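You operate a simulated robot arm through the tools that you are given. There is no shell and no other tool. Be economical: measure what you need, move in short steps, check, and stop when the job is done.

Carry out the task below with a simulated robot arm. There is one attempt and no reset: what you move stays moved.

Task
Put things in order on the bar centre. At the end: the pink pump bottle (marked "HAND SOAP") stands where the green round tin stood; the blue plastic cup stands where the pink pump bottle stood; the brown cocoa shaker stands on top of the orange flat pad; the blue pudding jar from the bar centre stands where the brown cocoa shaker stood; the green round tin stands where the blue pudding jar stood; whatever was shut is shut again. Leave all else as you found it, and nothing knocked over.
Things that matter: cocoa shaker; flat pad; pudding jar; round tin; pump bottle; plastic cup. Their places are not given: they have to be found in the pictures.

Only the result counts: the job must be done as asked and must still hold three seconds after the hand-in. Knocking over, shifting, dropping, spilling or breaking anything else fails it.

Robot
A 6-joint arm with a two-finger parallel gripper, fixed in place. Base frame: the origin is at the foot of the arm, x ahead of it, y to its left, z up; the work surface is at about z = 0. Units: cm, degrees, N and s.
With the tool pointing down near the work surface it reaches from about 14 to 58 cm from the base axis. Its first joint turns from -66.0 to 66.0 degrees. Payload 2.1 kg.
The TCP is the grasp point between the finger pads, 3 cm short of the fingertips. In the tool frame z runs along the fingers and y along their closing line. The gripper opens to 9.4 cm. The fingers are 2.8 cm wide and 1 cm thick; the gripper's body (5 by 9.6 cm) begins 5.5 cm behind the TCP.
Orientation is that of the tool frame in the base frame, as a unit quaternion [w, x, y, z]. With the fingers straight down and closing along the base's y, the tool's x points along the base's -x, its y along +y and its z along -z.

Tools
- The arm moves only by the tool move_arm. Its argument "steps" is a list of rows, each an object of numbers (a shift or turn left out is 0, a gripper value left out holds the last): "dx", "dy", "dz": the shift along the tool's x, y, z in cm; "rx", "ry", "rz": the turn, a rotation vector about the tool's x, y, z in degrees; "grip": the opening in per cent of the stroke, from 0 (shut) to 100 (fully open). In form: [{"dx": .., "dy": .., "dz": .., "rx": .., "ry": .., "rz": .., "grip": ..}, ...]. A call has 1 to 10 rows; each row is the pose to reach, as a shift and turn from the pose commanded when the call began, along the tool's axes at that moment. A row lasts 0.2 s, in which the tool goes at most 5 cm and 8.6 degrees; a call with a longer step from one row to the next is refused whole, and so is a gripper value outside its range. Where a pose cannot be reached the arm comes as near as it can. A force on the tool above 40 N (or 10 N above the force at the start of the call, whichever is more), or a blocked arm, ends the call early, and 0.2 s more pass. Each finger travels about 7.2 cm/s and halts on what it meets, pressing with about 22 N; the grip force reading is that of the motor and also rises with nothing between the fingers. The clock runs only during rows and for 0.2 s after the last one: add rows that repeat a pose to give the fingers time. The reply holds the time, the measured pose of the TCP, the force on the tool along the base axes, the opening and the grip force, in the units named above and with some noise, and new pictures: "pictures" is both (left out), scene, wrist or none.
- Cameras (640 x 400 px; columns grow to the right, rows downward): "scene" is fixed at [4.16, -36.31, 48.62]; the picture's right is [0.88, -0.48, 0.00], its down [-0.26, -0.47, -0.84] and it looks along [0.40, 0.74, -0.54] (base axes); focal length 230 px, centre (320, 200). "wrist" rides on the gripper at [-3.7, 0, -5.8] in the tool frame; the picture's right is [0.00, -1.00, 0.00], its down [0.97, 0.00, -0.24] and it looks along [0.24, 0.00, 0.97] (tool axes); focal length 218 px, centre (320, 200).
- pixel_to_xyz(camera, pixels): for up to 12 pixels [column, row] of the newest picture of that camera ("zoom" is the newest enlarged one), the place [x, y, z] in the base frame of the surface seen there, good to about 0.2 cm. The clock stands still meanwhile.
- enlarge(camera, box): a new picture of the part [left, top, right, bottom] of that camera's present view, enlarged. The clock stands still meanwhile.
- job_done(): hands the job in; it is judged then, once.

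Work in short steps. Measure before you move; look again where a grasp or a placing could have gone wrong, and mend it. You have 80 turns and 120 pictures in all, those below and enlarged ones among them. Open the gripper and draw the arm clear of the work before you hand the job in, unless the task says otherwise; then end with one line.

The tools are called after "Emit:" as name(argument=value, ...) on one line, values as JSON. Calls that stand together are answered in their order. move_arm: Moves the arm, as the interface text tells. Its arguments: {"type":"object","properties":{"steps":{"type":"array","items":{"type":"object","properties":{"dx":{"type":"number"},"dy":{"type":"number"},"dz":{"type":"number"},"rx":{"type":"number"},"ry":{"type":"number"},"rz":{"type":"number"},"grip":{"type":"number"}}}},"pictures":{"type":"string","enum":["both","scene","wrist","none"]}},"required":["steps"]} The other tools are called the same way: pixel_to_xyz (camera, pixels) gives the place of the surface under pixels of a picture; enlarge (camera, box) takes an enlarged picture of a part of a camera's view; job_done () hands the job in.

At the start:

```text
time: 0.0
position: [26.2, 16.06, 35.55]
orientation: [0.0, 0.0, 1.0, -0.001]
wrist_force: [0.4, -0.1, -0.2]
gripper_width: 9.41
gripper_force: 0.0
```

scene: 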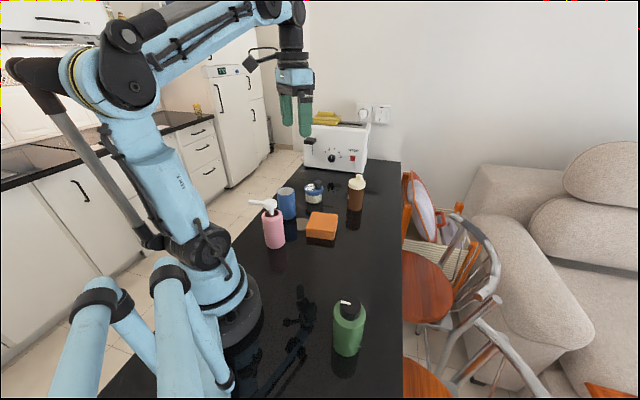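
wrist: 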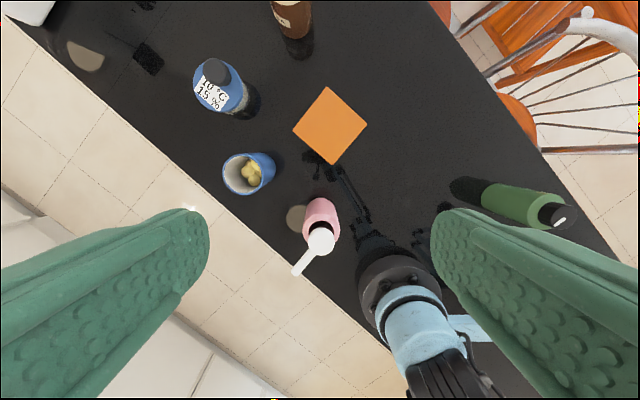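

The pictures show the pink pump bottle near scene (273,228), a blue cup (287,205), a blue and white jar (314,190), the brown shaker (356,190), the orange pad (322,226) and a green item (348,325). I'll enlarge to identify them before moving.

Emit:
enlarge(camera="scene", box=[240, 90, 400, 260])

Emit:
enlarge(camera="scene", box=[240, 250, 420, 400])

Emit:
enlarge(camera="wrist", box=[140, 0, 400, 260])

Emit:
pixel_to_xyz(camera="wrist", pixels=[[216, 70], [220, 98], [233, 170], [250, 172], [318, 207], [318, 240], [330, 126], [290, 12], [500, 203], [556, 216], [86, 55], [148, 58]])

```text
2.35 times, centred on (320, 175) of scene
```

zoom: 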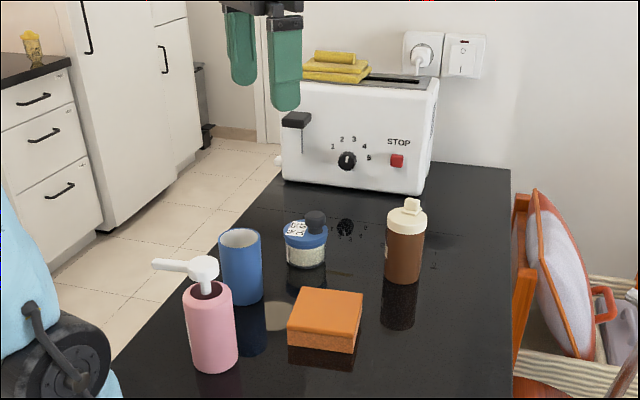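

```text
2.67 times, centred on (330, 325) of scene
```

zoom: 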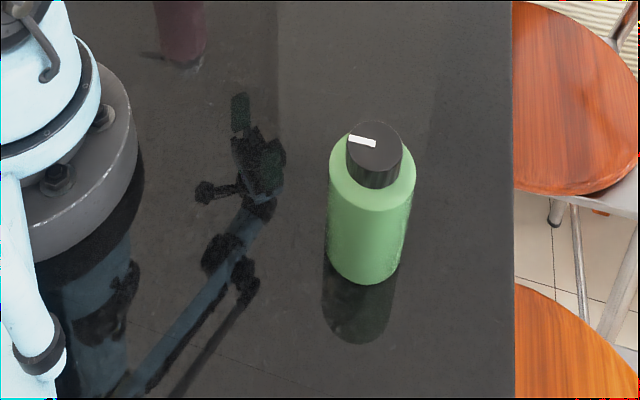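

```text
1.54 times, centred on (270, 130) of wrist
```

zoom: 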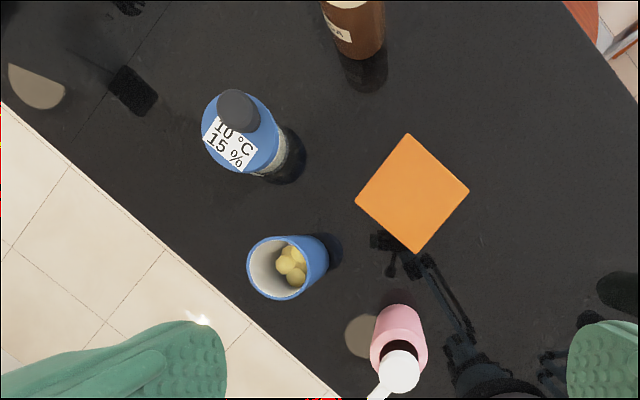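

```text
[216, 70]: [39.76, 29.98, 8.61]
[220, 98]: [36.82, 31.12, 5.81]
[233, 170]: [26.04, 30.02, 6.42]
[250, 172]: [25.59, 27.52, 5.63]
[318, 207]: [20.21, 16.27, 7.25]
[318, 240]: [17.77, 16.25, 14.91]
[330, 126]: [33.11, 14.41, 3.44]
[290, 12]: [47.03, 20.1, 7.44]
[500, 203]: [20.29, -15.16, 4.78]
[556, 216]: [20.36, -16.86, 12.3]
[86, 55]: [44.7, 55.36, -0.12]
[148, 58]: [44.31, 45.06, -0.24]
```

The green capped item is the only green one, so it must be the tin. The order is shaker to pad, jar, tin, pump, then cup, with no parking needed. I'll measure the shapes from the scene view.

Emit:
enlarge(camera="scene", box=[240, 160, 400, 260])

```text
4.00 times, centred on (320, 210) of scene
```

zoom: 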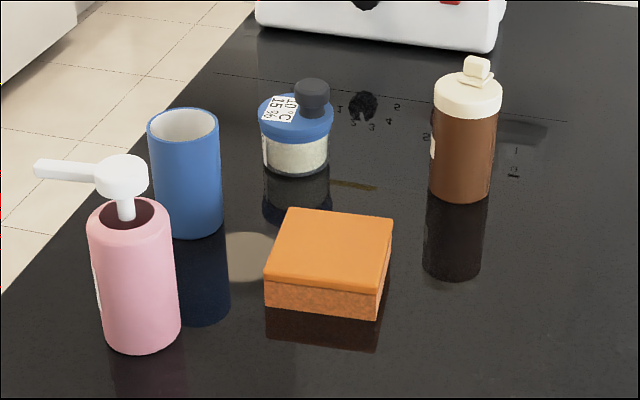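

The zoom is clear, so I'll read off the points on each object's front face and base.

Emit:
pixel_to_xyz(camera="zoom", pixels=[[461, 198], [462, 160], [434, 150], [492, 150], [468, 105], [460, 82], [478, 66], [468, 76], [297, 170], [297, 145], [267, 115], [313, 84]])

Emit:
pixel_to_xyz(camera="zoom", pixels=[[291, 213], [391, 222], [378, 283], [266, 278], [377, 317], [192, 234], [185, 190], [183, 109], [142, 348], [135, 280], [122, 165], [45, 168]])

Emit:
pixel_to_xyz(camera="zoom", pixels=[[154, 160], [219, 160], [90, 240], [172, 240], [150, 110], [218, 115], [185, 150], [131, 250], [125, 210], [265, 150], [327, 150], [312, 110]])

Emit:
pixel_to_xyz(camera="scene", pixels=[[346, 355], [346, 335], [334, 335], [363, 335], [347, 310], [350, 318], [350, 300], [346, 345]])

```text
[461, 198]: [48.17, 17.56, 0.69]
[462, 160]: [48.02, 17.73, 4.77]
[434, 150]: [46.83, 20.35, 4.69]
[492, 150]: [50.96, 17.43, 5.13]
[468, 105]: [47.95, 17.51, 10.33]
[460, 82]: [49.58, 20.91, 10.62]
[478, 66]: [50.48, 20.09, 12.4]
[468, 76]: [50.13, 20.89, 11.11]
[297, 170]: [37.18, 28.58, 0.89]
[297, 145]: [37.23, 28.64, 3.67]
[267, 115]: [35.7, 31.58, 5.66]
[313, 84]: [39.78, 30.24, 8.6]
```

```text
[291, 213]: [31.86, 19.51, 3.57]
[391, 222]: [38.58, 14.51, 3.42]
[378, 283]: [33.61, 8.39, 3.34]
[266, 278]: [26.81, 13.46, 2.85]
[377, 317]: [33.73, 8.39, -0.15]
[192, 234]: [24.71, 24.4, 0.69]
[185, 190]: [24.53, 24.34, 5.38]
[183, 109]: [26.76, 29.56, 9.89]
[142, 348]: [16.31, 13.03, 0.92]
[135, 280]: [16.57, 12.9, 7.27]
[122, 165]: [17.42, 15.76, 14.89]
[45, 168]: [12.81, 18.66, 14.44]
```

```text
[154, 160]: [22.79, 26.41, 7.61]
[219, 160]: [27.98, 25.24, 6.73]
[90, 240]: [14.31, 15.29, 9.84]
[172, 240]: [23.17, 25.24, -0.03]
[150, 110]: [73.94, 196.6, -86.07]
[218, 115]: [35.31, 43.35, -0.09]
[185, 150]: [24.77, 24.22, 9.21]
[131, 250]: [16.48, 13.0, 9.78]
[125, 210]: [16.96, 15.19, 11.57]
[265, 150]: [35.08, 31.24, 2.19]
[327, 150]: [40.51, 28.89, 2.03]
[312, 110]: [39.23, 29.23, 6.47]
```

```text
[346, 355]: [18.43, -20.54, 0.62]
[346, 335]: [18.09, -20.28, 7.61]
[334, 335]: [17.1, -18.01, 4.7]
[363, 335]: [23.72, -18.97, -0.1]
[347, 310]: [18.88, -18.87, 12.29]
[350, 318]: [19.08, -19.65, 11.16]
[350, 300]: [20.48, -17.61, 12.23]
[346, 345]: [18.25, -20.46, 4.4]
```

Estimated centres:

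| Item | Centre (x, y) |
|---|---|
| Shaker | (49.8, 19.7) |
| Jar | (38.6, 31.3) |
| Cup | (25.5, 27) |
| Pump | (17.1, 15.8) |
| Tin | (20.1, -18.2) |
| Pad | (32.7, 14), top at z 3.4 |

I'll check where the toaster is and move toward the shaker for a top view.

Emit:
pixel_to_xyz(camera="scene", pixels=[[306, 162], [362, 170], [335, 150], [306, 128], [366, 130], [311, 141], [320, 118]])

Emit:
move_arm(steps=[{"dx": -3, "dy": 0, "dz": 2.5}, {"dx": -6, "dy": 0, "dz": 5}, {"dx": -9, "dy": 1, "dz": 7.5}, {"dx": -12, "dy": 2, "dz": 10}, {"dx": -15, "dy": 3, "dz": 10}, {"dx": -17, "dy": 3.6, "dz": 10}])

```text
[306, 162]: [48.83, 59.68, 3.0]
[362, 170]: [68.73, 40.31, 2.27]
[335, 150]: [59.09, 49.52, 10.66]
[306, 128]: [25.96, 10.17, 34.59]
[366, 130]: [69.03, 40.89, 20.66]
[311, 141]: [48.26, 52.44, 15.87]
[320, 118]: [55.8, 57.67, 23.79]
```

```text
time: 1.4
position: [43.07, 19.82, 25.39]
orientation: [0.0, 0.0, 1.0, 0.0]
wrist_force: [0.1, -0.6, -0.4]
gripper_width: 9.37
gripper_force: 0.0
```

scene: 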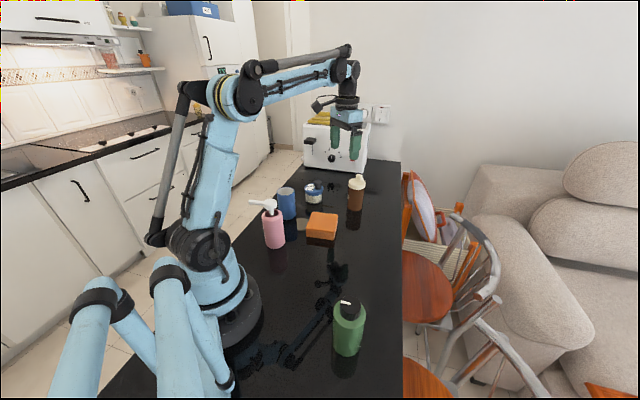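
wrist: 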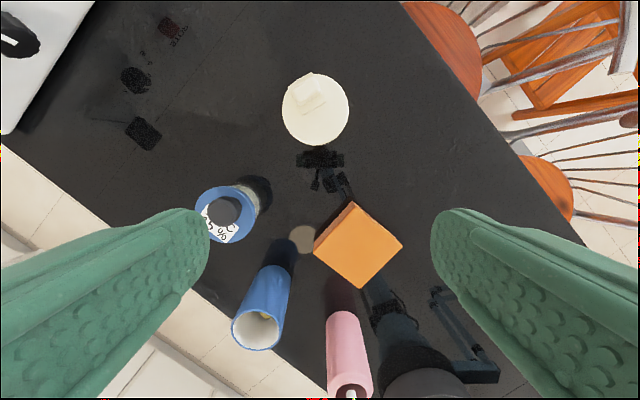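

The shaker's cap is seen from nearly above at wrist (315,109). I'll measure its rim, and the jar and pad.

Emit:
pixel_to_xyz(camera="wrist", pixels=[[284, 113], [347, 113], [325, 76], [316, 143], [310, 92], [315, 118], [354, 203], [401, 246], [361, 287], [315, 248], [226, 189], [198, 212]])

```text
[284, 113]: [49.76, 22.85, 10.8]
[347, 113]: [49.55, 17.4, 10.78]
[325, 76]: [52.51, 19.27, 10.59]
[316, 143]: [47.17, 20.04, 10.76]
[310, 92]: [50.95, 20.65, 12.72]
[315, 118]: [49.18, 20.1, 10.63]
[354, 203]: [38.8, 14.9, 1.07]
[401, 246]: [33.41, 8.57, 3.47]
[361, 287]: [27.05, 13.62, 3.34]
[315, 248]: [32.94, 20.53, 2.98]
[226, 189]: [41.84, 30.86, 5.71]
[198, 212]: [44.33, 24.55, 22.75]
```

The shaker's centre is (49.8, 20.1) and its top is at z 12.7. I'll go over it and descend to TCP z≈8, then close.

Emit:
move_arm(steps=[{"dx": -4, "dy": 0.4, "dz": 0, "grip": 100}, {"dx": -6.6, "dy": 0.4, "dz": 1}, {"dx": -6.6, "dy": 0.4, "dz": 5}, {"dx": -6.6, "dy": 0.4, "dz": 9}, {"dx": -6.6, "dy": 0.4, "dz": 13}, {"dx": -6.6, "dy": 0.4, "dz": 15.5}, {"dx": -6.6, "dy": 0.4, "dz": 17.5}])

```text
time: 3.0
position: [49.61, 20.35, 8.2]
orientation: [0.0, 0.001, 1.0, 0.0]
wrist_force: [0.0, -0.7, -0.7]
gripper_width: 9.41
gripper_force: 0.2
```

scene: 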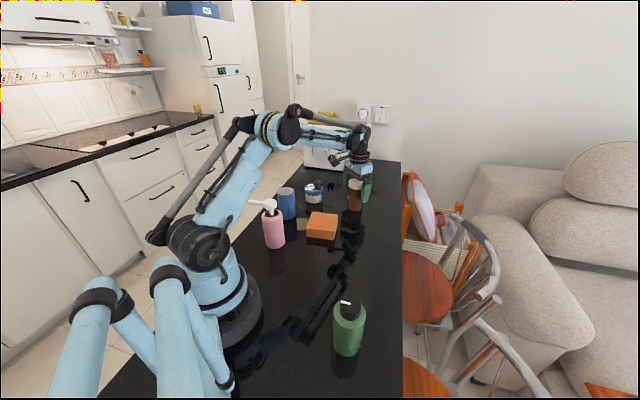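
wrist: 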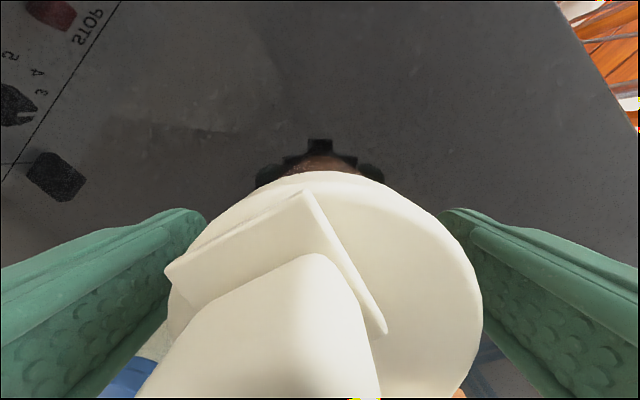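

The cap is centred between the fingers (168–482 px), so I'll close the gripper and lift straight up slightly.

Emit:
move_arm(steps=[{"grip": 0}, {"grip": 0}, {"grip": 0}, {"grip": 0}, {"dz": -1.5, "grip": 0}, {"dz": -4, "grip": 0}], pictures="scene")

```text
time: 4.4
position: [49.78, 19.96, 12.2]
orientation: [0.001, 0.0, 1.0, 0.0]
wrist_force: [1.1, 0.4, -1.0]
gripper_width: 5.77
gripper_force: 22.5
```

scene: 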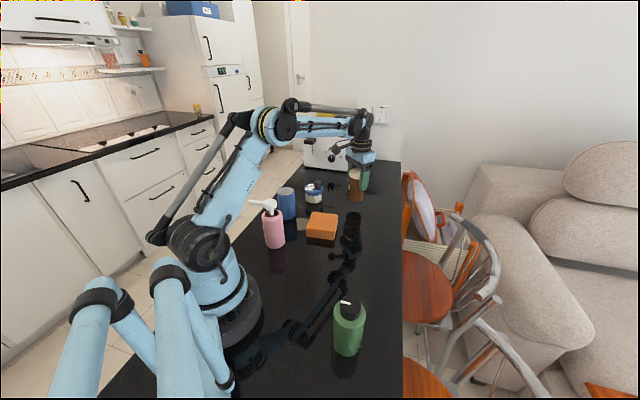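

The shaker is held (opening 5.77). I'll carry it to the pad centre (32.7, 14.0), staying a few cm above the pad.

Emit:
move_arm(steps=[{"dz": -2}, {"dx": 4, "dy": -1.4, "dz": -3.5}, {"dx": 8, "dy": -2.8, "dz": -3.5}, {"dx": 12, "dy": -4.2, "dz": -3.5}, {"dx": 15, "dy": -5.4, "dz": -3.5}, {"dx": 17.1, "dy": -6.1, "dz": -3}, {"dx": 17.1, "dy": -6.1, "dz": -1.5}])

```text
time: 6.0
position: [32.66, 13.96, 13.75]
orientation: [0.0, 0.001, 1.0, 0.0]
wrist_force: [-0.1, 0.7, -2.2]
gripper_width: 5.75
gripper_force: 21.8
```

scene: 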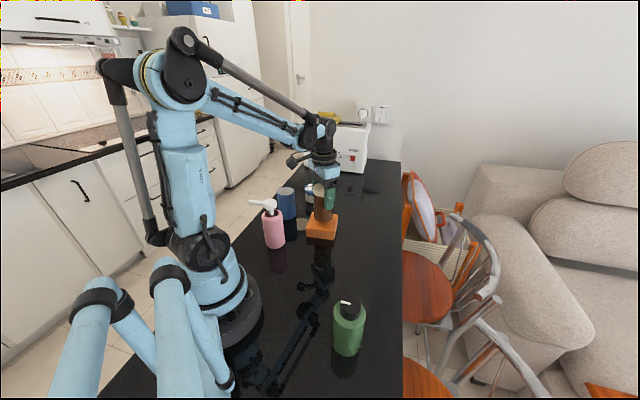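
wrist: 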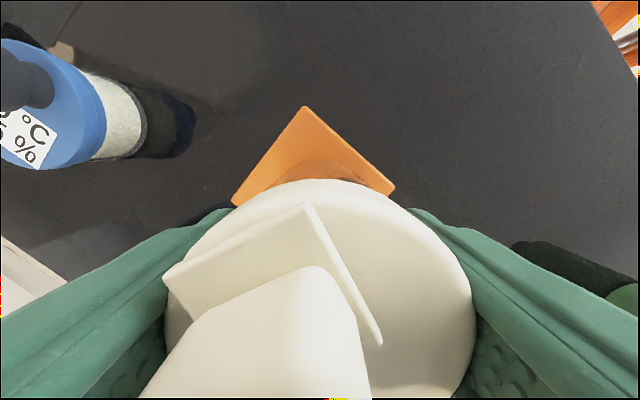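

It's aligned over the pad, so I'll lower it about 2 cm in small steps.

Emit:
move_arm(steps=[{"dz": 1}, {"dz": 1.6}, {"dz": 1.9}, {"dz": 2.05}], pictures="scene")

Emit:
enlarge(camera="scene", box=[280, 160, 380, 260])

```text
time: 7.0
position: [32.85, 14.01, 11.6]
orientation: [0.0, 0.001, 1.0, 0.0]
wrist_force: [1.3, -0.8, 13.9]
gripper_width: 5.77
gripper_force: 21.5
```

scene: 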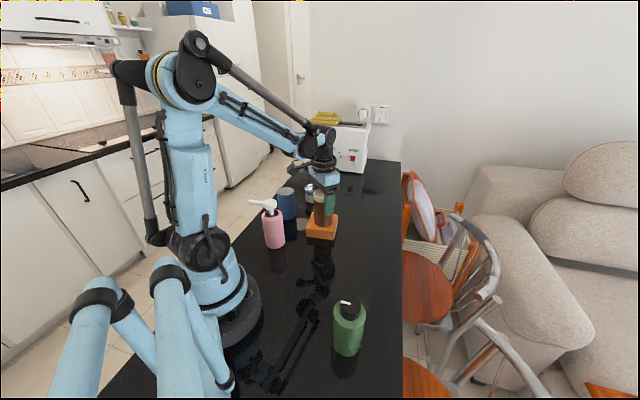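

```text
4.00 times, centred on (330, 210) of scene
```

zoom: 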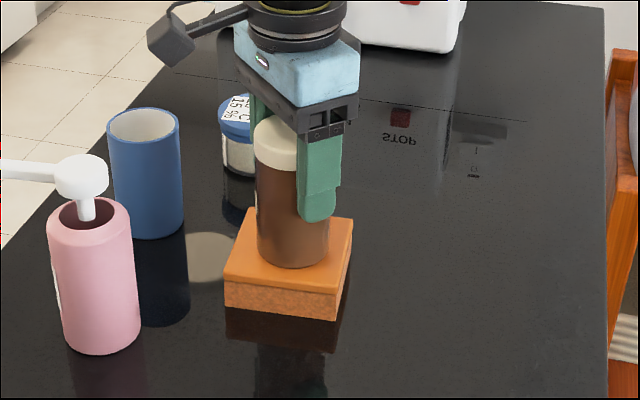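

The shaker sits on the pad (contact force 14 N). I'll release it and rise.

Emit:
move_arm(steps=[{"dz": -0.2, "grip": 50}, {"dz": -0.2, "grip": 100}, {"dz": -0.2, "grip": 100}, {"dz": -0.2, "grip": 100}, {"dz": -3}, {"dz": -7}, {"dz": -11}, {"dz": -14}])

```text
time: 8.8
position: [32.68, 14.07, 25.67]
orientation: [-0.001, 0.0, 1.0, 0.0]
wrist_force: [-0.9, 0.4, -0.4]
gripper_width: 9.39
gripper_force: 0.0
```

scene: 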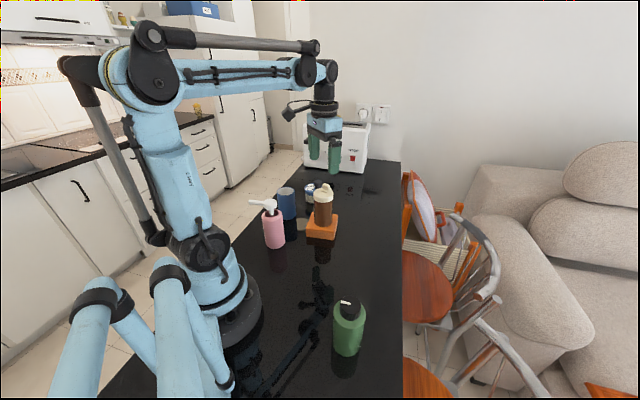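
wrist: 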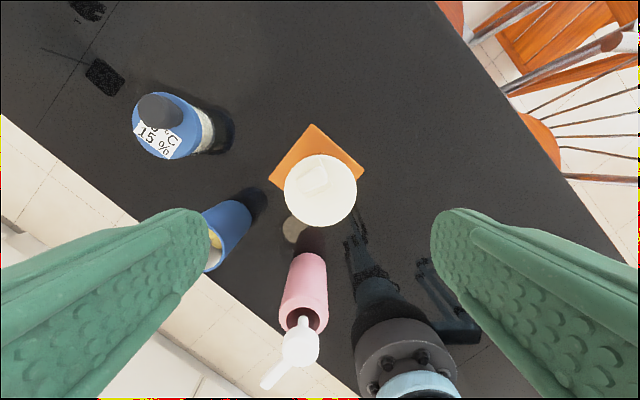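

The shaker stands on the pad. Next I'll move to view the jar from above, around (33, 31).

Emit:
move_arm(steps=[{"dy": 4}, {"dy": 8}, {"dy": 12}, {"dy": 15}, {"dy": 17.2}, {"dy": 17.2}], pictures="wrist")

```text
time: 10.2
position: [32.75, 31.26, 25.69]
orientation: [-0.001, -0.001, 1.0, 0.0]
wrist_force: [0.1, 1.0, 0.4]
gripper_width: 9.39
gripper_force: 0.0
```

wrist: 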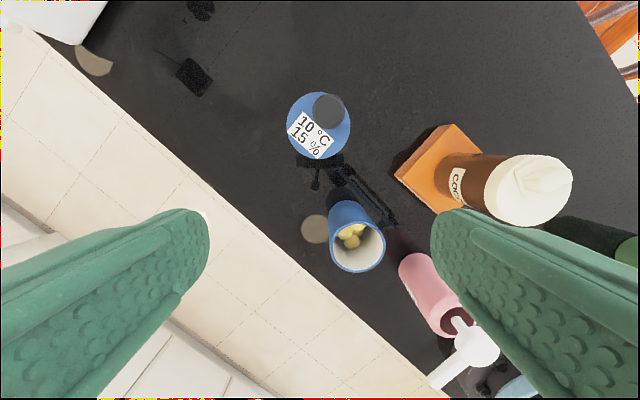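

Emit:
pixel_to_xyz(camera="wrist", pixels=[[289, 126], [348, 126], [318, 96], [318, 155], [327, 110], [358, 232], [333, 245], [382, 245], [356, 224], [358, 270], [350, 240], [355, 200]])

```text
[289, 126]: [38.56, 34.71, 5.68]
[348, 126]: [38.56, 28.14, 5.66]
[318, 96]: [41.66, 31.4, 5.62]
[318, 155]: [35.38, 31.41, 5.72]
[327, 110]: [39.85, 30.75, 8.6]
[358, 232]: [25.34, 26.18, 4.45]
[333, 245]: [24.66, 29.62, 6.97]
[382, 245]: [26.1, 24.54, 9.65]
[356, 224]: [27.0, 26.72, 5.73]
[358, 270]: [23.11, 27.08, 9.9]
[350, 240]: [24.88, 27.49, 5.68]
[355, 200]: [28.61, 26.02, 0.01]
```

The jar's centre is (38.5, 31.4), lid diameter 6.6 and knob top z 8.6. I'll descend over it to TCP z≈4.

Emit:
move_arm(steps=[{"dx": -3, "dy": 0.26, "dz": 2}, {"dx": -5.85, "dy": 0.26, "dz": 5}, {"dx": -5.85, "dy": 0.26, "dz": 9}, {"dx": -5.85, "dy": 0.26, "dz": 13}, {"dx": -5.85, "dy": 0.26, "dz": 17}, {"dx": -5.85, "dy": 0.26, "dz": 20}, {"dx": -5.85, "dy": 0.26, "dz": 21.4}], pictures="wrist")

```text
time: 11.8
position: [38.5, 31.35, 4.04]
orientation: [-0.001, 0.0, 1.0, 0.0]
wrist_force: [0.6, -0.1, -0.3]
gripper_width: 9.4
gripper_force: 0.1
```

wrist: 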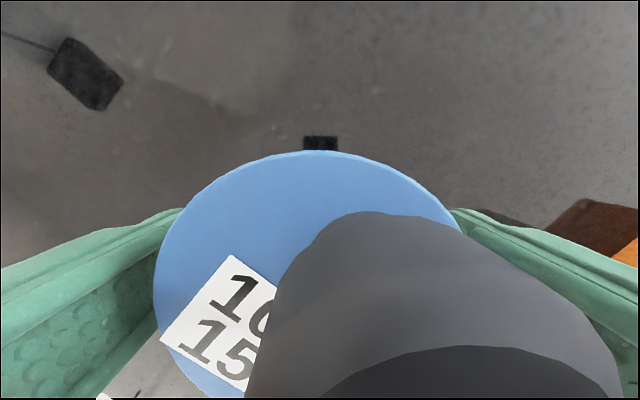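

The jar is centred, so I'll close, lift a little and check.

Emit:
move_arm(steps=[{"grip": 0}, {"grip": 0}, {"grip": 0}, {"grip": 0}, {"dz": -1, "grip": 0}, {"dz": -3, "grip": 0}], pictures="none")

Emit:
enlarge(camera="scene", box=[260, 130, 380, 250])

```text
time: 13.2
position: [38.62, 31.38, 7.13]
orientation: [0.001, 0.0, 1.0, 0.001]
wrist_force: [0.2, 0.7, -2.5]
gripper_width: 7.24
gripper_force: 22.0
```

```text
3.33 times, centred on (320, 190) of scene
```

zoom: 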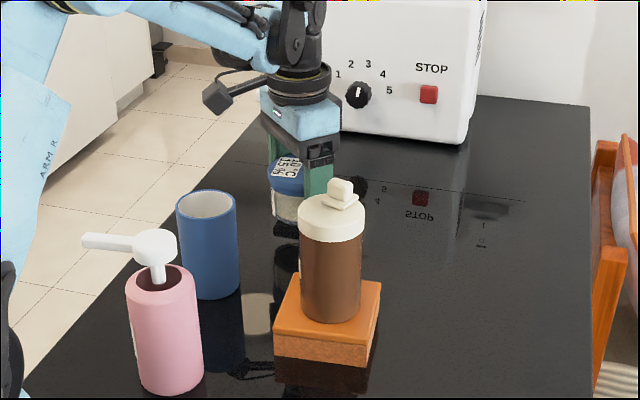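

The whole jar came up with its lid. I'll carry it to the shaker's old place (49.8, 20.0) and set it down.

Emit:
move_arm(steps=[{"dz": -2}, {"dx": -3, "dy": -3, "dz": -3}, {"dx": -6, "dy": -6, "dz": -3}, {"dx": -9, "dy": -9, "dz": -3}, {"dx": -11.25, "dy": -11.4, "dz": -3}, {"dx": -11.25, "dy": -11.4, "dz": 0}, {"dx": -11.25, "dy": -11.4, "dz": 2}, {"dx": -11.25, "dy": -11.4, "dz": 2.8}, {"dx": -11.25, "dy": -11.4, "dz": 3.05}], pictures="scene")

Emit:
enlarge(camera="scene", box=[280, 140, 400, 240])

```text
time: 15.2
position: [49.68, 20.09, 4.22]
orientation: [0.0, 0.0, 1.0, 0.0]
wrist_force: [-0.8, -0.2, -2.5]
gripper_width: 7.24
gripper_force: 22.0
```

scene: 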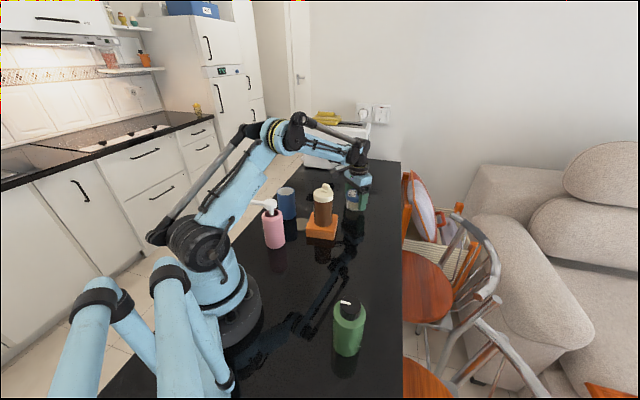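

```text
4.00 times, centred on (340, 190) of scene
```

zoom: 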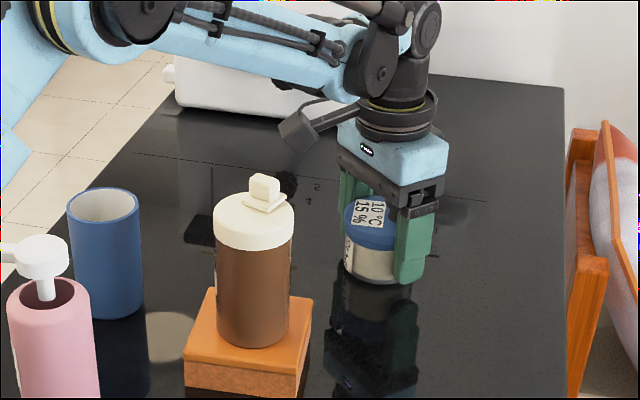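

There's no contact force yet, so I'll lower a few more millimetres.

Emit:
move_arm(steps=[{"dz": 0.1}, {"dz": 0.2}], pictures="none")

```text
time: 15.8
position: [49.77, 20.04, 4.16]
orientation: [0.0, 0.0, 1.0, 0.001]
wrist_force: [-2.9, 2.3, 16.5]
gripper_width: 7.25
gripper_force: 22.0
```

It's in contact, so I'll release and rise.

Emit:
move_arm(steps=[{"dz": -0.15, "grip": 100}, {"dz": -0.15, "grip": 100}, {"dz": -0.15, "grip": 100}, {"dz": -3}, {"dz": -7}, {"dz": -11}, {"dz": -15}, {"dz": -19}, {"dz": -21.65}], pictures="wrist")

```text
time: 17.8
position: [49.79, 20.02, 25.75]
orientation: [0.0, -0.001, 1.0, 0.0]
wrist_force: [0.3, 0.9, 1.0]
gripper_width: 9.4
gripper_force: 0.0
```

wrist: 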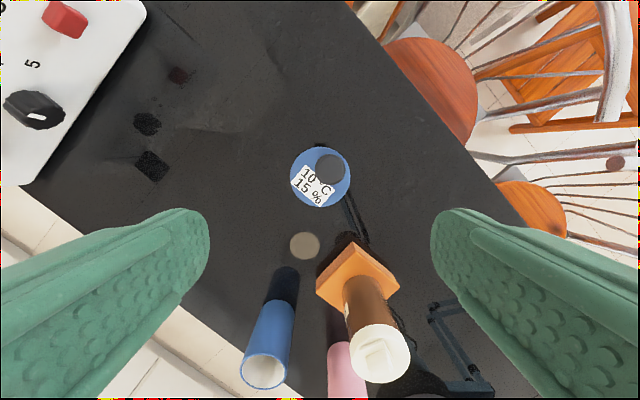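

The jar stands upright in the shaker's old place. I'll now travel toward the tin, keeping z≈25.

Emit:
move_arm(steps=[{"dx": 2, "dy": -3}, {"dx": 5, "dy": -6.5}, {"dx": 8, "dy": -10}, {"dx": 11, "dy": -13.5}, {"dx": 14, "dy": -17}, {"dx": 17, "dy": -20.5}, {"dx": 20, "dy": -24}, {"dx": 23, "dy": -27.5}, {"dx": 26, "dy": -31}, {"dx": 29, "dy": -34}], pictures="none")

Emit:
move_arm(steps=[{"dx": 2, "dy": -2}, {"dx": 4.3, "dy": -4.25}, {"dx": 4.3, "dy": -4.25}])

```text
time: 20.0
position: [20.73, -14.06, 25.53]
orientation: [0.0, 0.0, 1.0, 0.0]
wrist_force: [0.2, 0.6, -0.1]
gripper_width: 9.4
gripper_force: 0.0
```

```text
time: 20.8
position: [16.5, -18.2, 25.69]
orientation: [0.0, 0.0, 1.0, 0.0]
wrist_force: [0.8, -1.1, -0.3]
gripper_width: 9.41
gripper_force: 0.1
```

scene: 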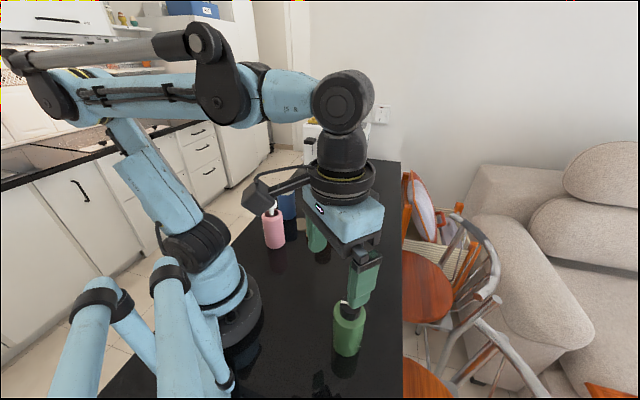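
wrist: 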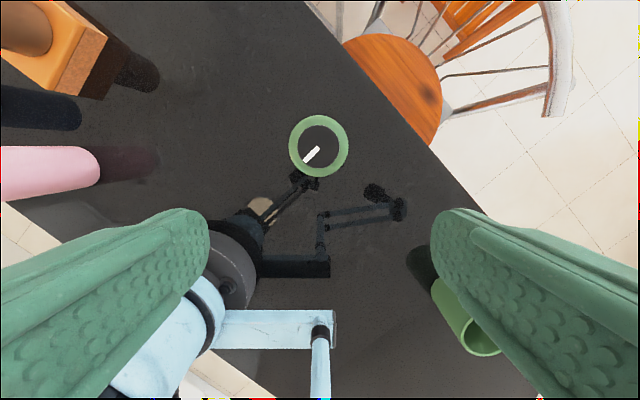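

A second green object appears at wrist (470,325), previously hidden. I'll inspect it before deciding which is the tin.

Emit:
enlarge(camera="wrist", box=[250, 90, 530, 370])

Emit:
pixel_to_xyz(camera="wrist", pixels=[[289, 145], [348, 145], [320, 116], [320, 176], [319, 140], [320, 165], [484, 338], [456, 309], [440, 288], [500, 345], [465, 353], [262, 206]])

```text
1.43 times, centred on (390, 230) of wrist
```

zoom: 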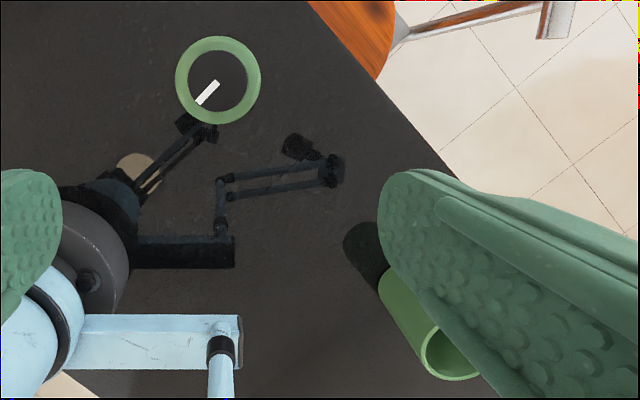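

```text
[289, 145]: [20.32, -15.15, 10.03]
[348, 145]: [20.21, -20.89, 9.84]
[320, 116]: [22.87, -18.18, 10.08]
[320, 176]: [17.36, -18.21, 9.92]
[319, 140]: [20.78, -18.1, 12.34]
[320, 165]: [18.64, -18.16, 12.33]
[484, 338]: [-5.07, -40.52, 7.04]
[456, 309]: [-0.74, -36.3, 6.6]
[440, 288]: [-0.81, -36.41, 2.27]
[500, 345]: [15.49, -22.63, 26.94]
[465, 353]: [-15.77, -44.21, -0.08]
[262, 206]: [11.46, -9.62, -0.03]
```

The other green item is an open cup at x≈-3, out of reach, so it isn't the tin. The capped tin's centre is (20.2, -18.1) and its top is z 12.3. I'll descend to z 7.6.

Emit:
move_arm(steps=[{"dx": -3.75, "dy": 0.05, "dz": 2}, {"dx": -3.75, "dy": 0.05, "dz": 6}, {"dx": -3.75, "dy": 0.05, "dz": 10}, {"dx": -3.75, "dy": 0.05, "dz": 14}, {"dx": -3.75, "dy": 0.05, "dz": 17}, {"dx": -3.75, "dy": 0.05, "dz": 17.9}], pictures="wrist")

```text
time: 22.2
position: [20.06, -18.09, 7.82]
orientation: [0.0, 0.0, 1.0, -0.001]
wrist_force: [0.1, 0.2, 0.9]
gripper_width: 9.4
gripper_force: 0.0
```

wrist: 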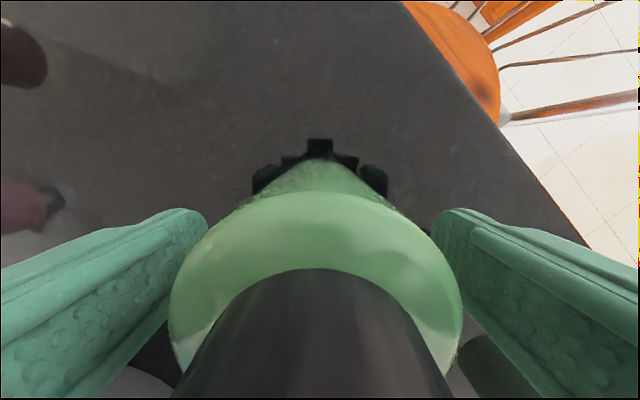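

It's centred, so I'll close and lift to carrying height.

Emit:
move_arm(steps=[{"grip": 0}, {"grip": 0}, {"grip": 0}, {"grip": 0}, {"dz": -2, "grip": 0}, {"dz": -6, "grip": 0}, {"dz": -10, "grip": 0}, {"dz": -14, "grip": 0}, {"dz": -18, "grip": 0}], pictures="scene")

```text
time: 24.2
position: [20.18, -18.19, 25.43]
orientation: [0.0, 0.001, 1.0, 0.0]
wrist_force: [-0.8, -0.4, -0.9]
gripper_width: 5.75
gripper_force: 21.8
```

scene: 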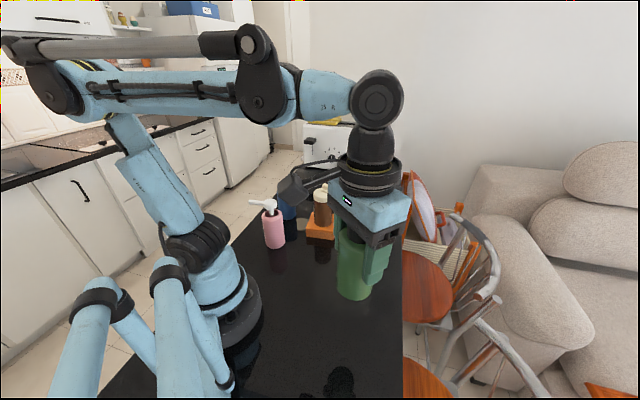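

The tin is held with its bottom about 18 cm up. I'll carry it past the shaker via (42, 12) to the jar's old place.

Emit:
move_arm(steps=[{"dx": -3, "dy": 3.5}, {"dx": -6, "dy": 7}, {"dx": -9, "dy": 10.5}, {"dx": -12, "dy": 14}, {"dx": -15, "dy": 17.5}, {"dx": -18, "dy": 21}, {"dx": -20, "dy": 25}, {"dx": -21.5, "dy": 29}, {"dx": -21.5, "dy": 33}, {"dx": -21.5, "dy": 37}], pictures="none")

Emit:
move_arm(steps=[{"dx": 0.5, "dy": 4}, {"dx": 2, "dy": 8}, {"dx": 3.2, "dy": 12.5}, {"dx": 3.2, "dy": 12.5, "dz": 4}, {"dx": 3.2, "dy": 12.5, "dz": 8}, {"dx": 3.2, "dy": 12.5, "dz": 12}, {"dx": 3.2, "dy": 12.5, "dz": 15}, {"dx": 3.2, "dy": 12.5, "dz": 17}])

```text
time: 26.4
position: [41.54, 18.89, 25.62]
orientation: [0.0, 0.0, 1.0, 0.0]
wrist_force: [0.0, 0.5, -1.7]
gripper_width: 5.76
gripper_force: 21.7
```

```text
time: 28.2
position: [38.56, 31.37, 8.89]
orientation: [0.0, 0.0, 1.0, 0.0]
wrist_force: [-0.3, 0.9, -0.9]
gripper_width: 5.75
gripper_force: 21.8
```

scene: 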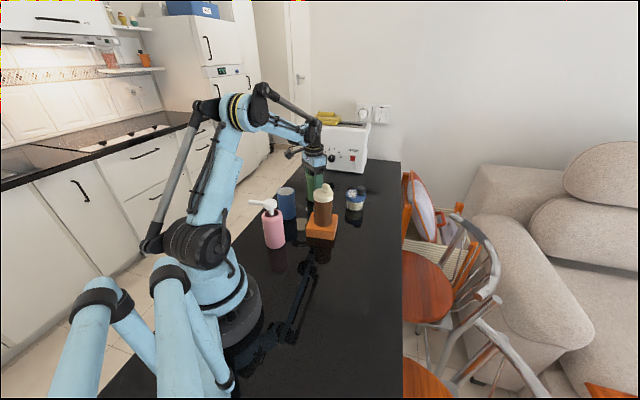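
wrist: 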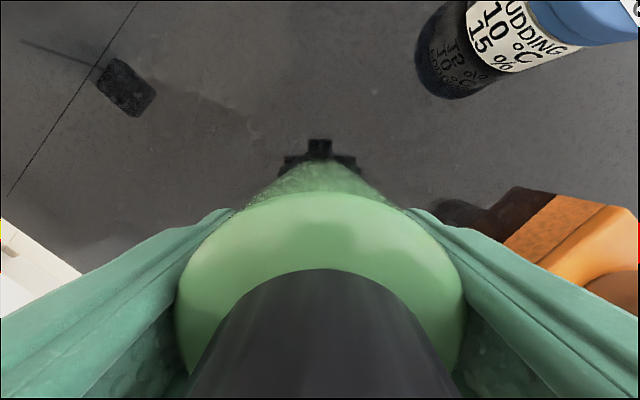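

The jar's label confirms it is the pudding jar. I'll lower the last centimetre.

Emit:
move_arm(steps=[{"dz": 0.6}, {"dz": 0.9}, {"dz": 1.05}], pictures="none")

```text
time: 29.0
position: [38.43, 31.4, 7.75]
orientation: [-0.001, 0.0, 1.0, 0.0]
wrist_force: [-0.1, -0.6, -1.0]
gripper_width: 5.73
gripper_force: 22.2
```

There's no contact yet, so I'll go a little lower.

Emit:
move_arm(steps=[{"dz": 0.1}, {"dz": 0.2}], pictures="none")

```text
time: 29.6
position: [38.65, 31.35, 7.57]
orientation: [0.0, 0.0, 1.0, -0.001]
wrist_force: [1.0, -3.8, 15.3]
gripper_width: 5.77
gripper_force: 21.8
```

It's in contact, so I'll release and rise.

Emit:
move_arm(steps=[{"dz": -0.15, "grip": 100}, {"dz": -0.15, "grip": 100}, {"dz": -0.15, "grip": 100}, {"dz": -0.15, "grip": 100}, {"dz": -3}, {"dz": -7}, {"dz": -11}, {"dz": -15}, {"dz": -18.2}], pictures="none")

Emit:
move_arm(steps=[{"dx": 4, "dy": -2.3}, {"dx": 8, "dy": -4.6}, {"dx": 12, "dy": -6.9}, {"dx": 16, "dy": -9.2}, {"dx": 20, "dy": -11.5}, {"dx": 23, "dy": -13.5}, {"dx": 25, "dy": -15.6}, {"dx": 25, "dy": -15.6}])

```text
time: 31.6
position: [38.37, 31.52, 25.52]
orientation: [0.0, 0.0, 1.0, 0.0]
wrist_force: [-0.3, -0.1, -0.1]
gripper_width: 9.43
gripper_force: 0.1
```

```text
time: 33.4
position: [13.54, 15.63, 25.52]
orientation: [-0.001, 0.0, 1.0, 0.0]
wrist_force: [0.1, 0.1, 0.6]
gripper_width: 9.4
gripper_force: 0.0
```

scene: 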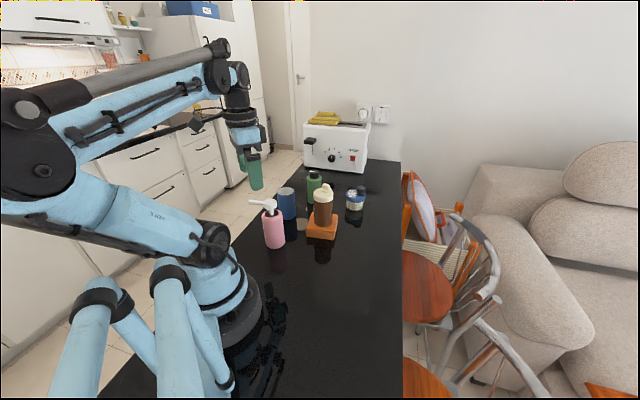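
wrist: 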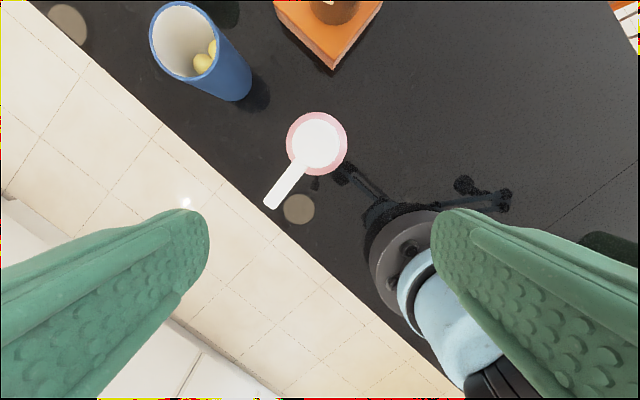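

The pump is seen from above at wrist (318,143). I'll measure it and the cup.

Emit:
pixel_to_xyz(camera="wrist", pixels=[[288, 147], [346, 147], [318, 114], [324, 173], [318, 140], [315, 160], [272, 202], [290, 178], [340, 130], [170, 8], [153, 35], [216, 30]])

```text
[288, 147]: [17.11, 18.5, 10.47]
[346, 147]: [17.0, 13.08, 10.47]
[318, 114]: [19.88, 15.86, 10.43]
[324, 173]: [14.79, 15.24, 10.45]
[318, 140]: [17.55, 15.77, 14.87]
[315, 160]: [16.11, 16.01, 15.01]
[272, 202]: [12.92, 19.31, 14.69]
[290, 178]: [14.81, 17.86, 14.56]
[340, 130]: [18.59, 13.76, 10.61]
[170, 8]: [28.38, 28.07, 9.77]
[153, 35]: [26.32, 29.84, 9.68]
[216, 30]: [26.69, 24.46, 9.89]
```

The pump's centre is (17.15, 15.8), shoulder z 10.5 and head top z 15.0. I'll descend to z≈10.1 so the palm clears the head.

Emit:
move_arm(steps=[{"dx": -3.6, "dz": 1}, {"dx": -3.6, "dz": 5}, {"dx": -3.6, "dz": 9}, {"dx": -3.6, "dz": 12.5}, {"dx": -3.6, "dz": 14.5}, {"dx": -3.6, "dz": 15.4}])

Emit:
enlarge(camera="scene", box=[220, 150, 360, 260])

```text
time: 34.8
position: [17.13, 15.84, 10.23]
orientation: [0.0, 0.001, 1.0, 0.001]
wrist_force: [-0.4, 0.0, 0.9]
gripper_width: 9.41
gripper_force: 0.1
```

scene: 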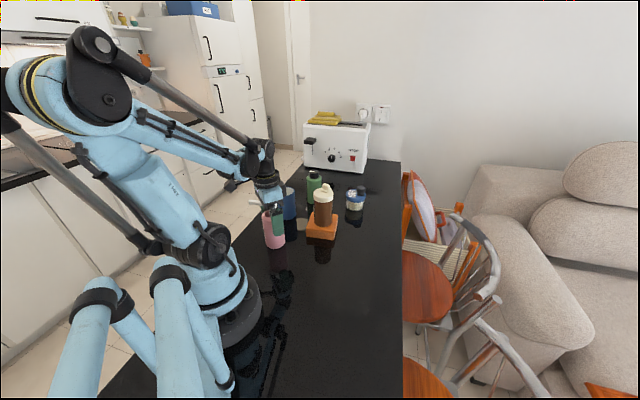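
wrist: 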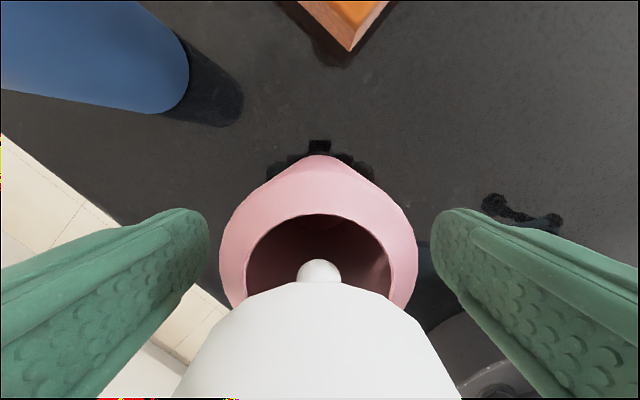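

```text
3.64 times, centred on (290, 205) of scene
```

zoom: 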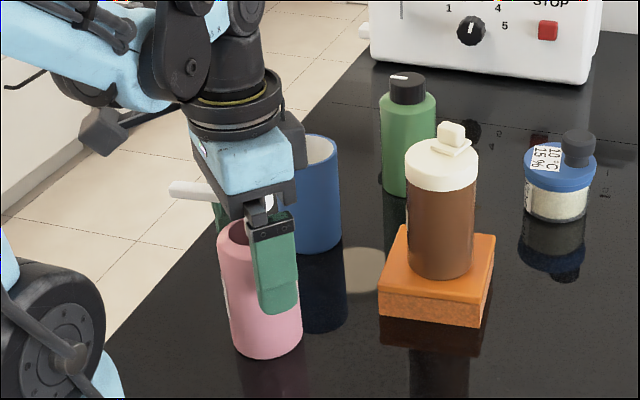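

It's well aligned, so I'll close and lift gently.

Emit:
move_arm(steps=[{"grip": 0}, {"grip": 0}, {"grip": 0}, {"grip": 0}, {"dz": -1, "grip": 0}, {"dz": -4, "grip": 0}, {"dz": -8, "grip": 0}])

```text
time: 36.4
position: [17.17, 15.72, 18.15]
orientation: [0.0, 0.0, 1.0, 0.001]
wrist_force: [-0.2, -0.2, -1.3]
gripper_width: 5.91
gripper_force: 22.0
```

scene: 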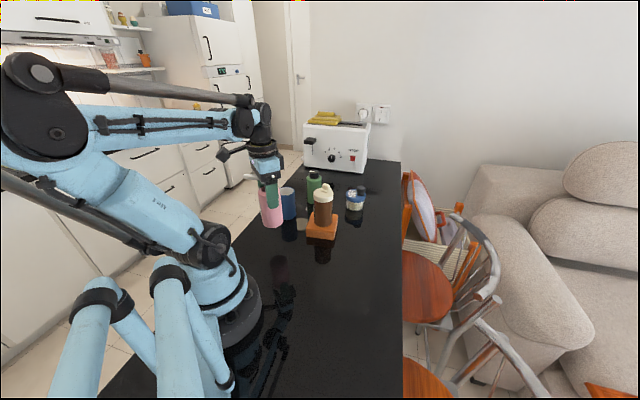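
wrist: 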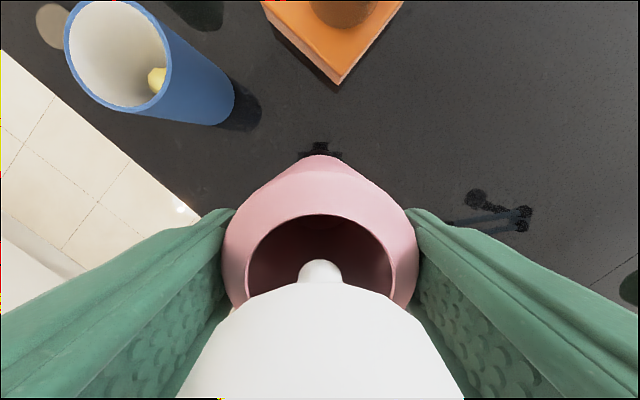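

The pump is held upright. I'll carry it around the front of the base to the tin's old place (20.2, -18.15).

Emit:
move_arm(steps=[{"dx": -2, "dy": -3.5}, {"dx": -4, "dy": -7}, {"dx": -6, "dy": -11}, {"dx": -7, "dy": -15}, {"dx": -7, "dy": -19}, {"dx": -6.5, "dy": -23}, {"dx": -5, "dy": -27}, {"dx": -4, "dy": -31}, {"dx": -3.05, "dy": -33.9}, {"dx": -3.05, "dy": -33.9, "dz": 3}], pictures="none")

Emit:
move_arm(steps=[{"dz": 2.5}, {"dz": 4.2}, {"dz": 4.8}, {"dz": 5.0}])

```text
time: 38.6
position: [20.22, -18.25, 15.08]
orientation: [0.001, 0.0, 1.0, 0.0]
wrist_force: [-0.6, 0.1, -0.6]
gripper_width: 5.9
gripper_force: 21.9
```

```text
time: 39.6
position: [20.26, -18.19, 10.16]
orientation: [0.0, 0.0, 1.0, 0.0]
wrist_force: [-0.4, 0.5, 1.4]
gripper_width: 5.9
gripper_force: 22.0
```

scene: 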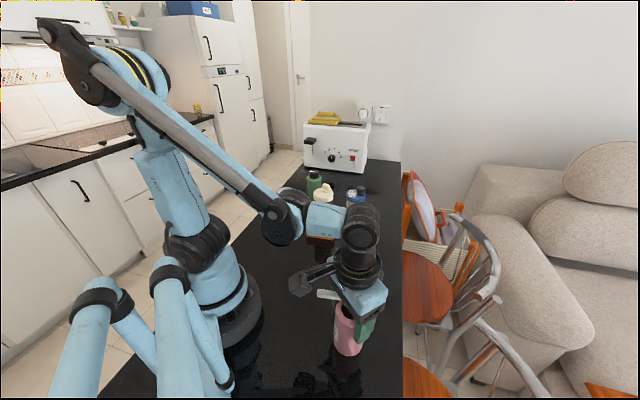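
wrist: 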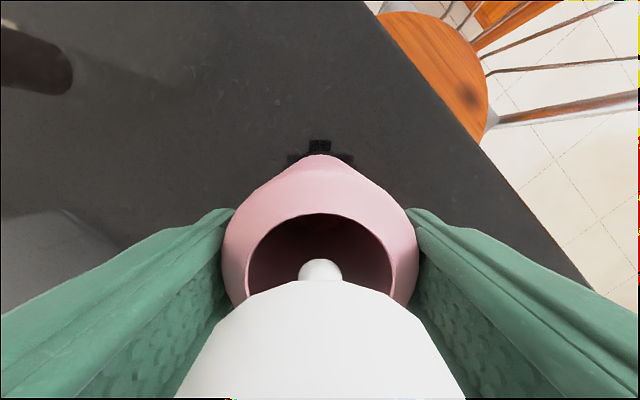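

It's just about at grasp height with little force, so I'll lower a couple more millimetres to seat it.

Emit:
move_arm(steps=[{"dz": 0.1}, {"dz": 0.2}], pictures="none")

```text
time: 40.2
position: [20.2, -18.13, 10.12]
orientation: [0.001, 0.0, 1.0, 0.0]
wrist_force: [3.6, -1.5, 14.3]
gripper_width: 5.82
gripper_force: 22.2
```

The pump is seated, so I'll release, rise, and head back toward the cup in front of the base.

Emit:
move_arm(steps=[{"dz": -0.2, "grip": 100}, {"dz": -0.2, "grip": 100}, {"dz": -0.2, "grip": 100}, {"dz": -0.2, "grip": 100}, {"dz": -3}, {"dz": -7}, {"dz": -11}, {"dz": -15.6}], pictures="scene")

Emit:
move_arm(steps=[{"dx": -2, "dy": 4}, {"dx": -4, "dy": 8}, {"dx": -6, "dy": 12}, {"dx": -6, "dy": 16.5}, {"dx": -6, "dy": 21}, {"dx": -6, "dy": 25.5}, {"dx": -6, "dy": 30}, {"dx": -5, "dy": 34}, {"dx": -3, "dy": 38}, {"dx": -1, "dy": 42}], pictures="none")

Emit:
move_arm(steps=[{"dx": -0.5, "dy": 3.2}, {"dx": -0.5, "dy": 3.2}])

```text
time: 42.0
position: [20.06, -18.04, 25.71]
orientation: [0.0, 0.0, 1.0, 0.0]
wrist_force: [0.5, -0.3, -0.9]
gripper_width: 9.4
gripper_force: 0.0
```

scene: 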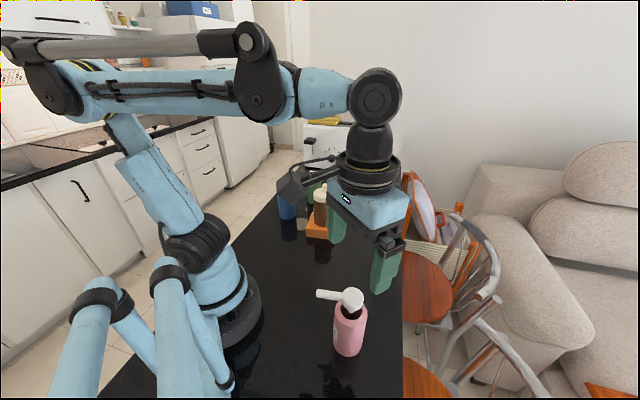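

```text
time: 44.2
position: [20.91, 23.9, 25.54]
orientation: [0.0, 0.0, 1.0, 0.0]
wrist_force: [-0.7, 0.4, 0.2]
gripper_width: 9.39
gripper_force: 0.0
```

```text
time: 44.8
position: [21.61, 26.96, 25.65]
orientation: [0.0, -0.001, 1.0, 0.001]
wrist_force: [-0.6, -0.4, -0.3]
gripper_width: 9.4
gripper_force: 0.0
```

scene: 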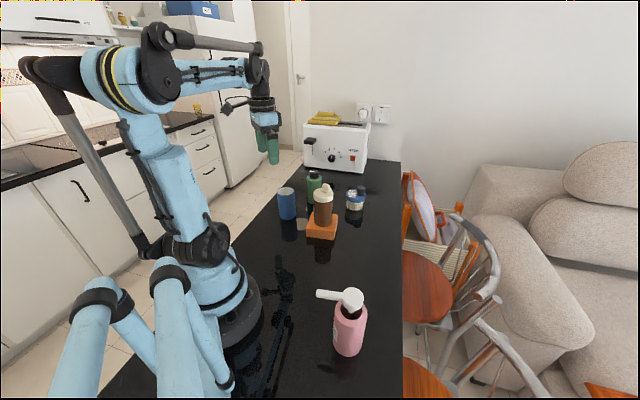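
wrist: 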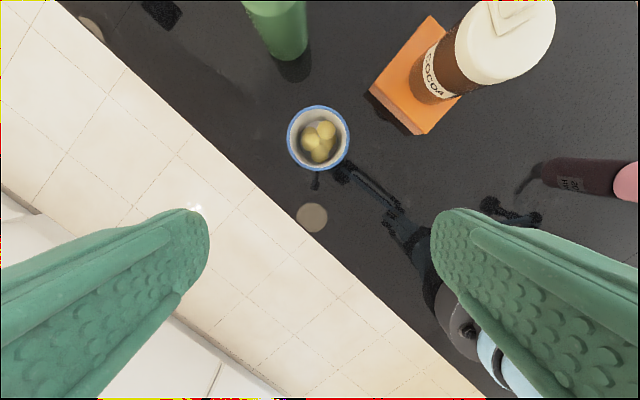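

The pump stands well and the cup is at wrist (318,138). I'll measure its rim.

Emit:
pixel_to_xyz(camera="wrist", pixels=[[288, 138], [348, 138], [318, 106], [318, 169], [289, 139], [347, 139], [320, 130]])

```text
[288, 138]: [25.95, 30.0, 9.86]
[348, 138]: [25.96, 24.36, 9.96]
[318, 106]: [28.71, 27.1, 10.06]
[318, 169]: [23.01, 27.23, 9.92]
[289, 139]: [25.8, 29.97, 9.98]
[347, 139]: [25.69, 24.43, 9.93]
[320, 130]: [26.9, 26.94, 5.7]
```

The cup's centre is (25.85, 27.15) and its rim is at z 10. I'll descend to z≈6.5.

Emit:
move_arm(steps=[{"dx": -4.15, "dy": 0.1, "dz": 1}, {"dx": -4.15, "dy": 0.1, "dz": 5}, {"dx": -4.15, "dy": 0.1, "dz": 9}, {"dx": -4.15, "dy": 0.1, "dz": 13}, {"dx": -4.15, "dy": 0.1, "dz": 17}, {"dx": -4.15, "dy": 0.1, "dz": 19}], pictures="wrist")

```text
time: 46.2
position: [25.86, 27.25, 6.75]
orientation: [0.0, 0.0, 1.0, 0.0]
wrist_force: [-0.7, -0.3, -0.6]
gripper_width: 9.38
gripper_force: 0.0
```

wrist: 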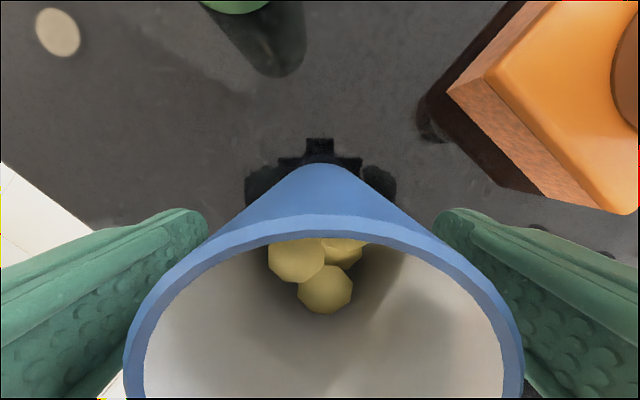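

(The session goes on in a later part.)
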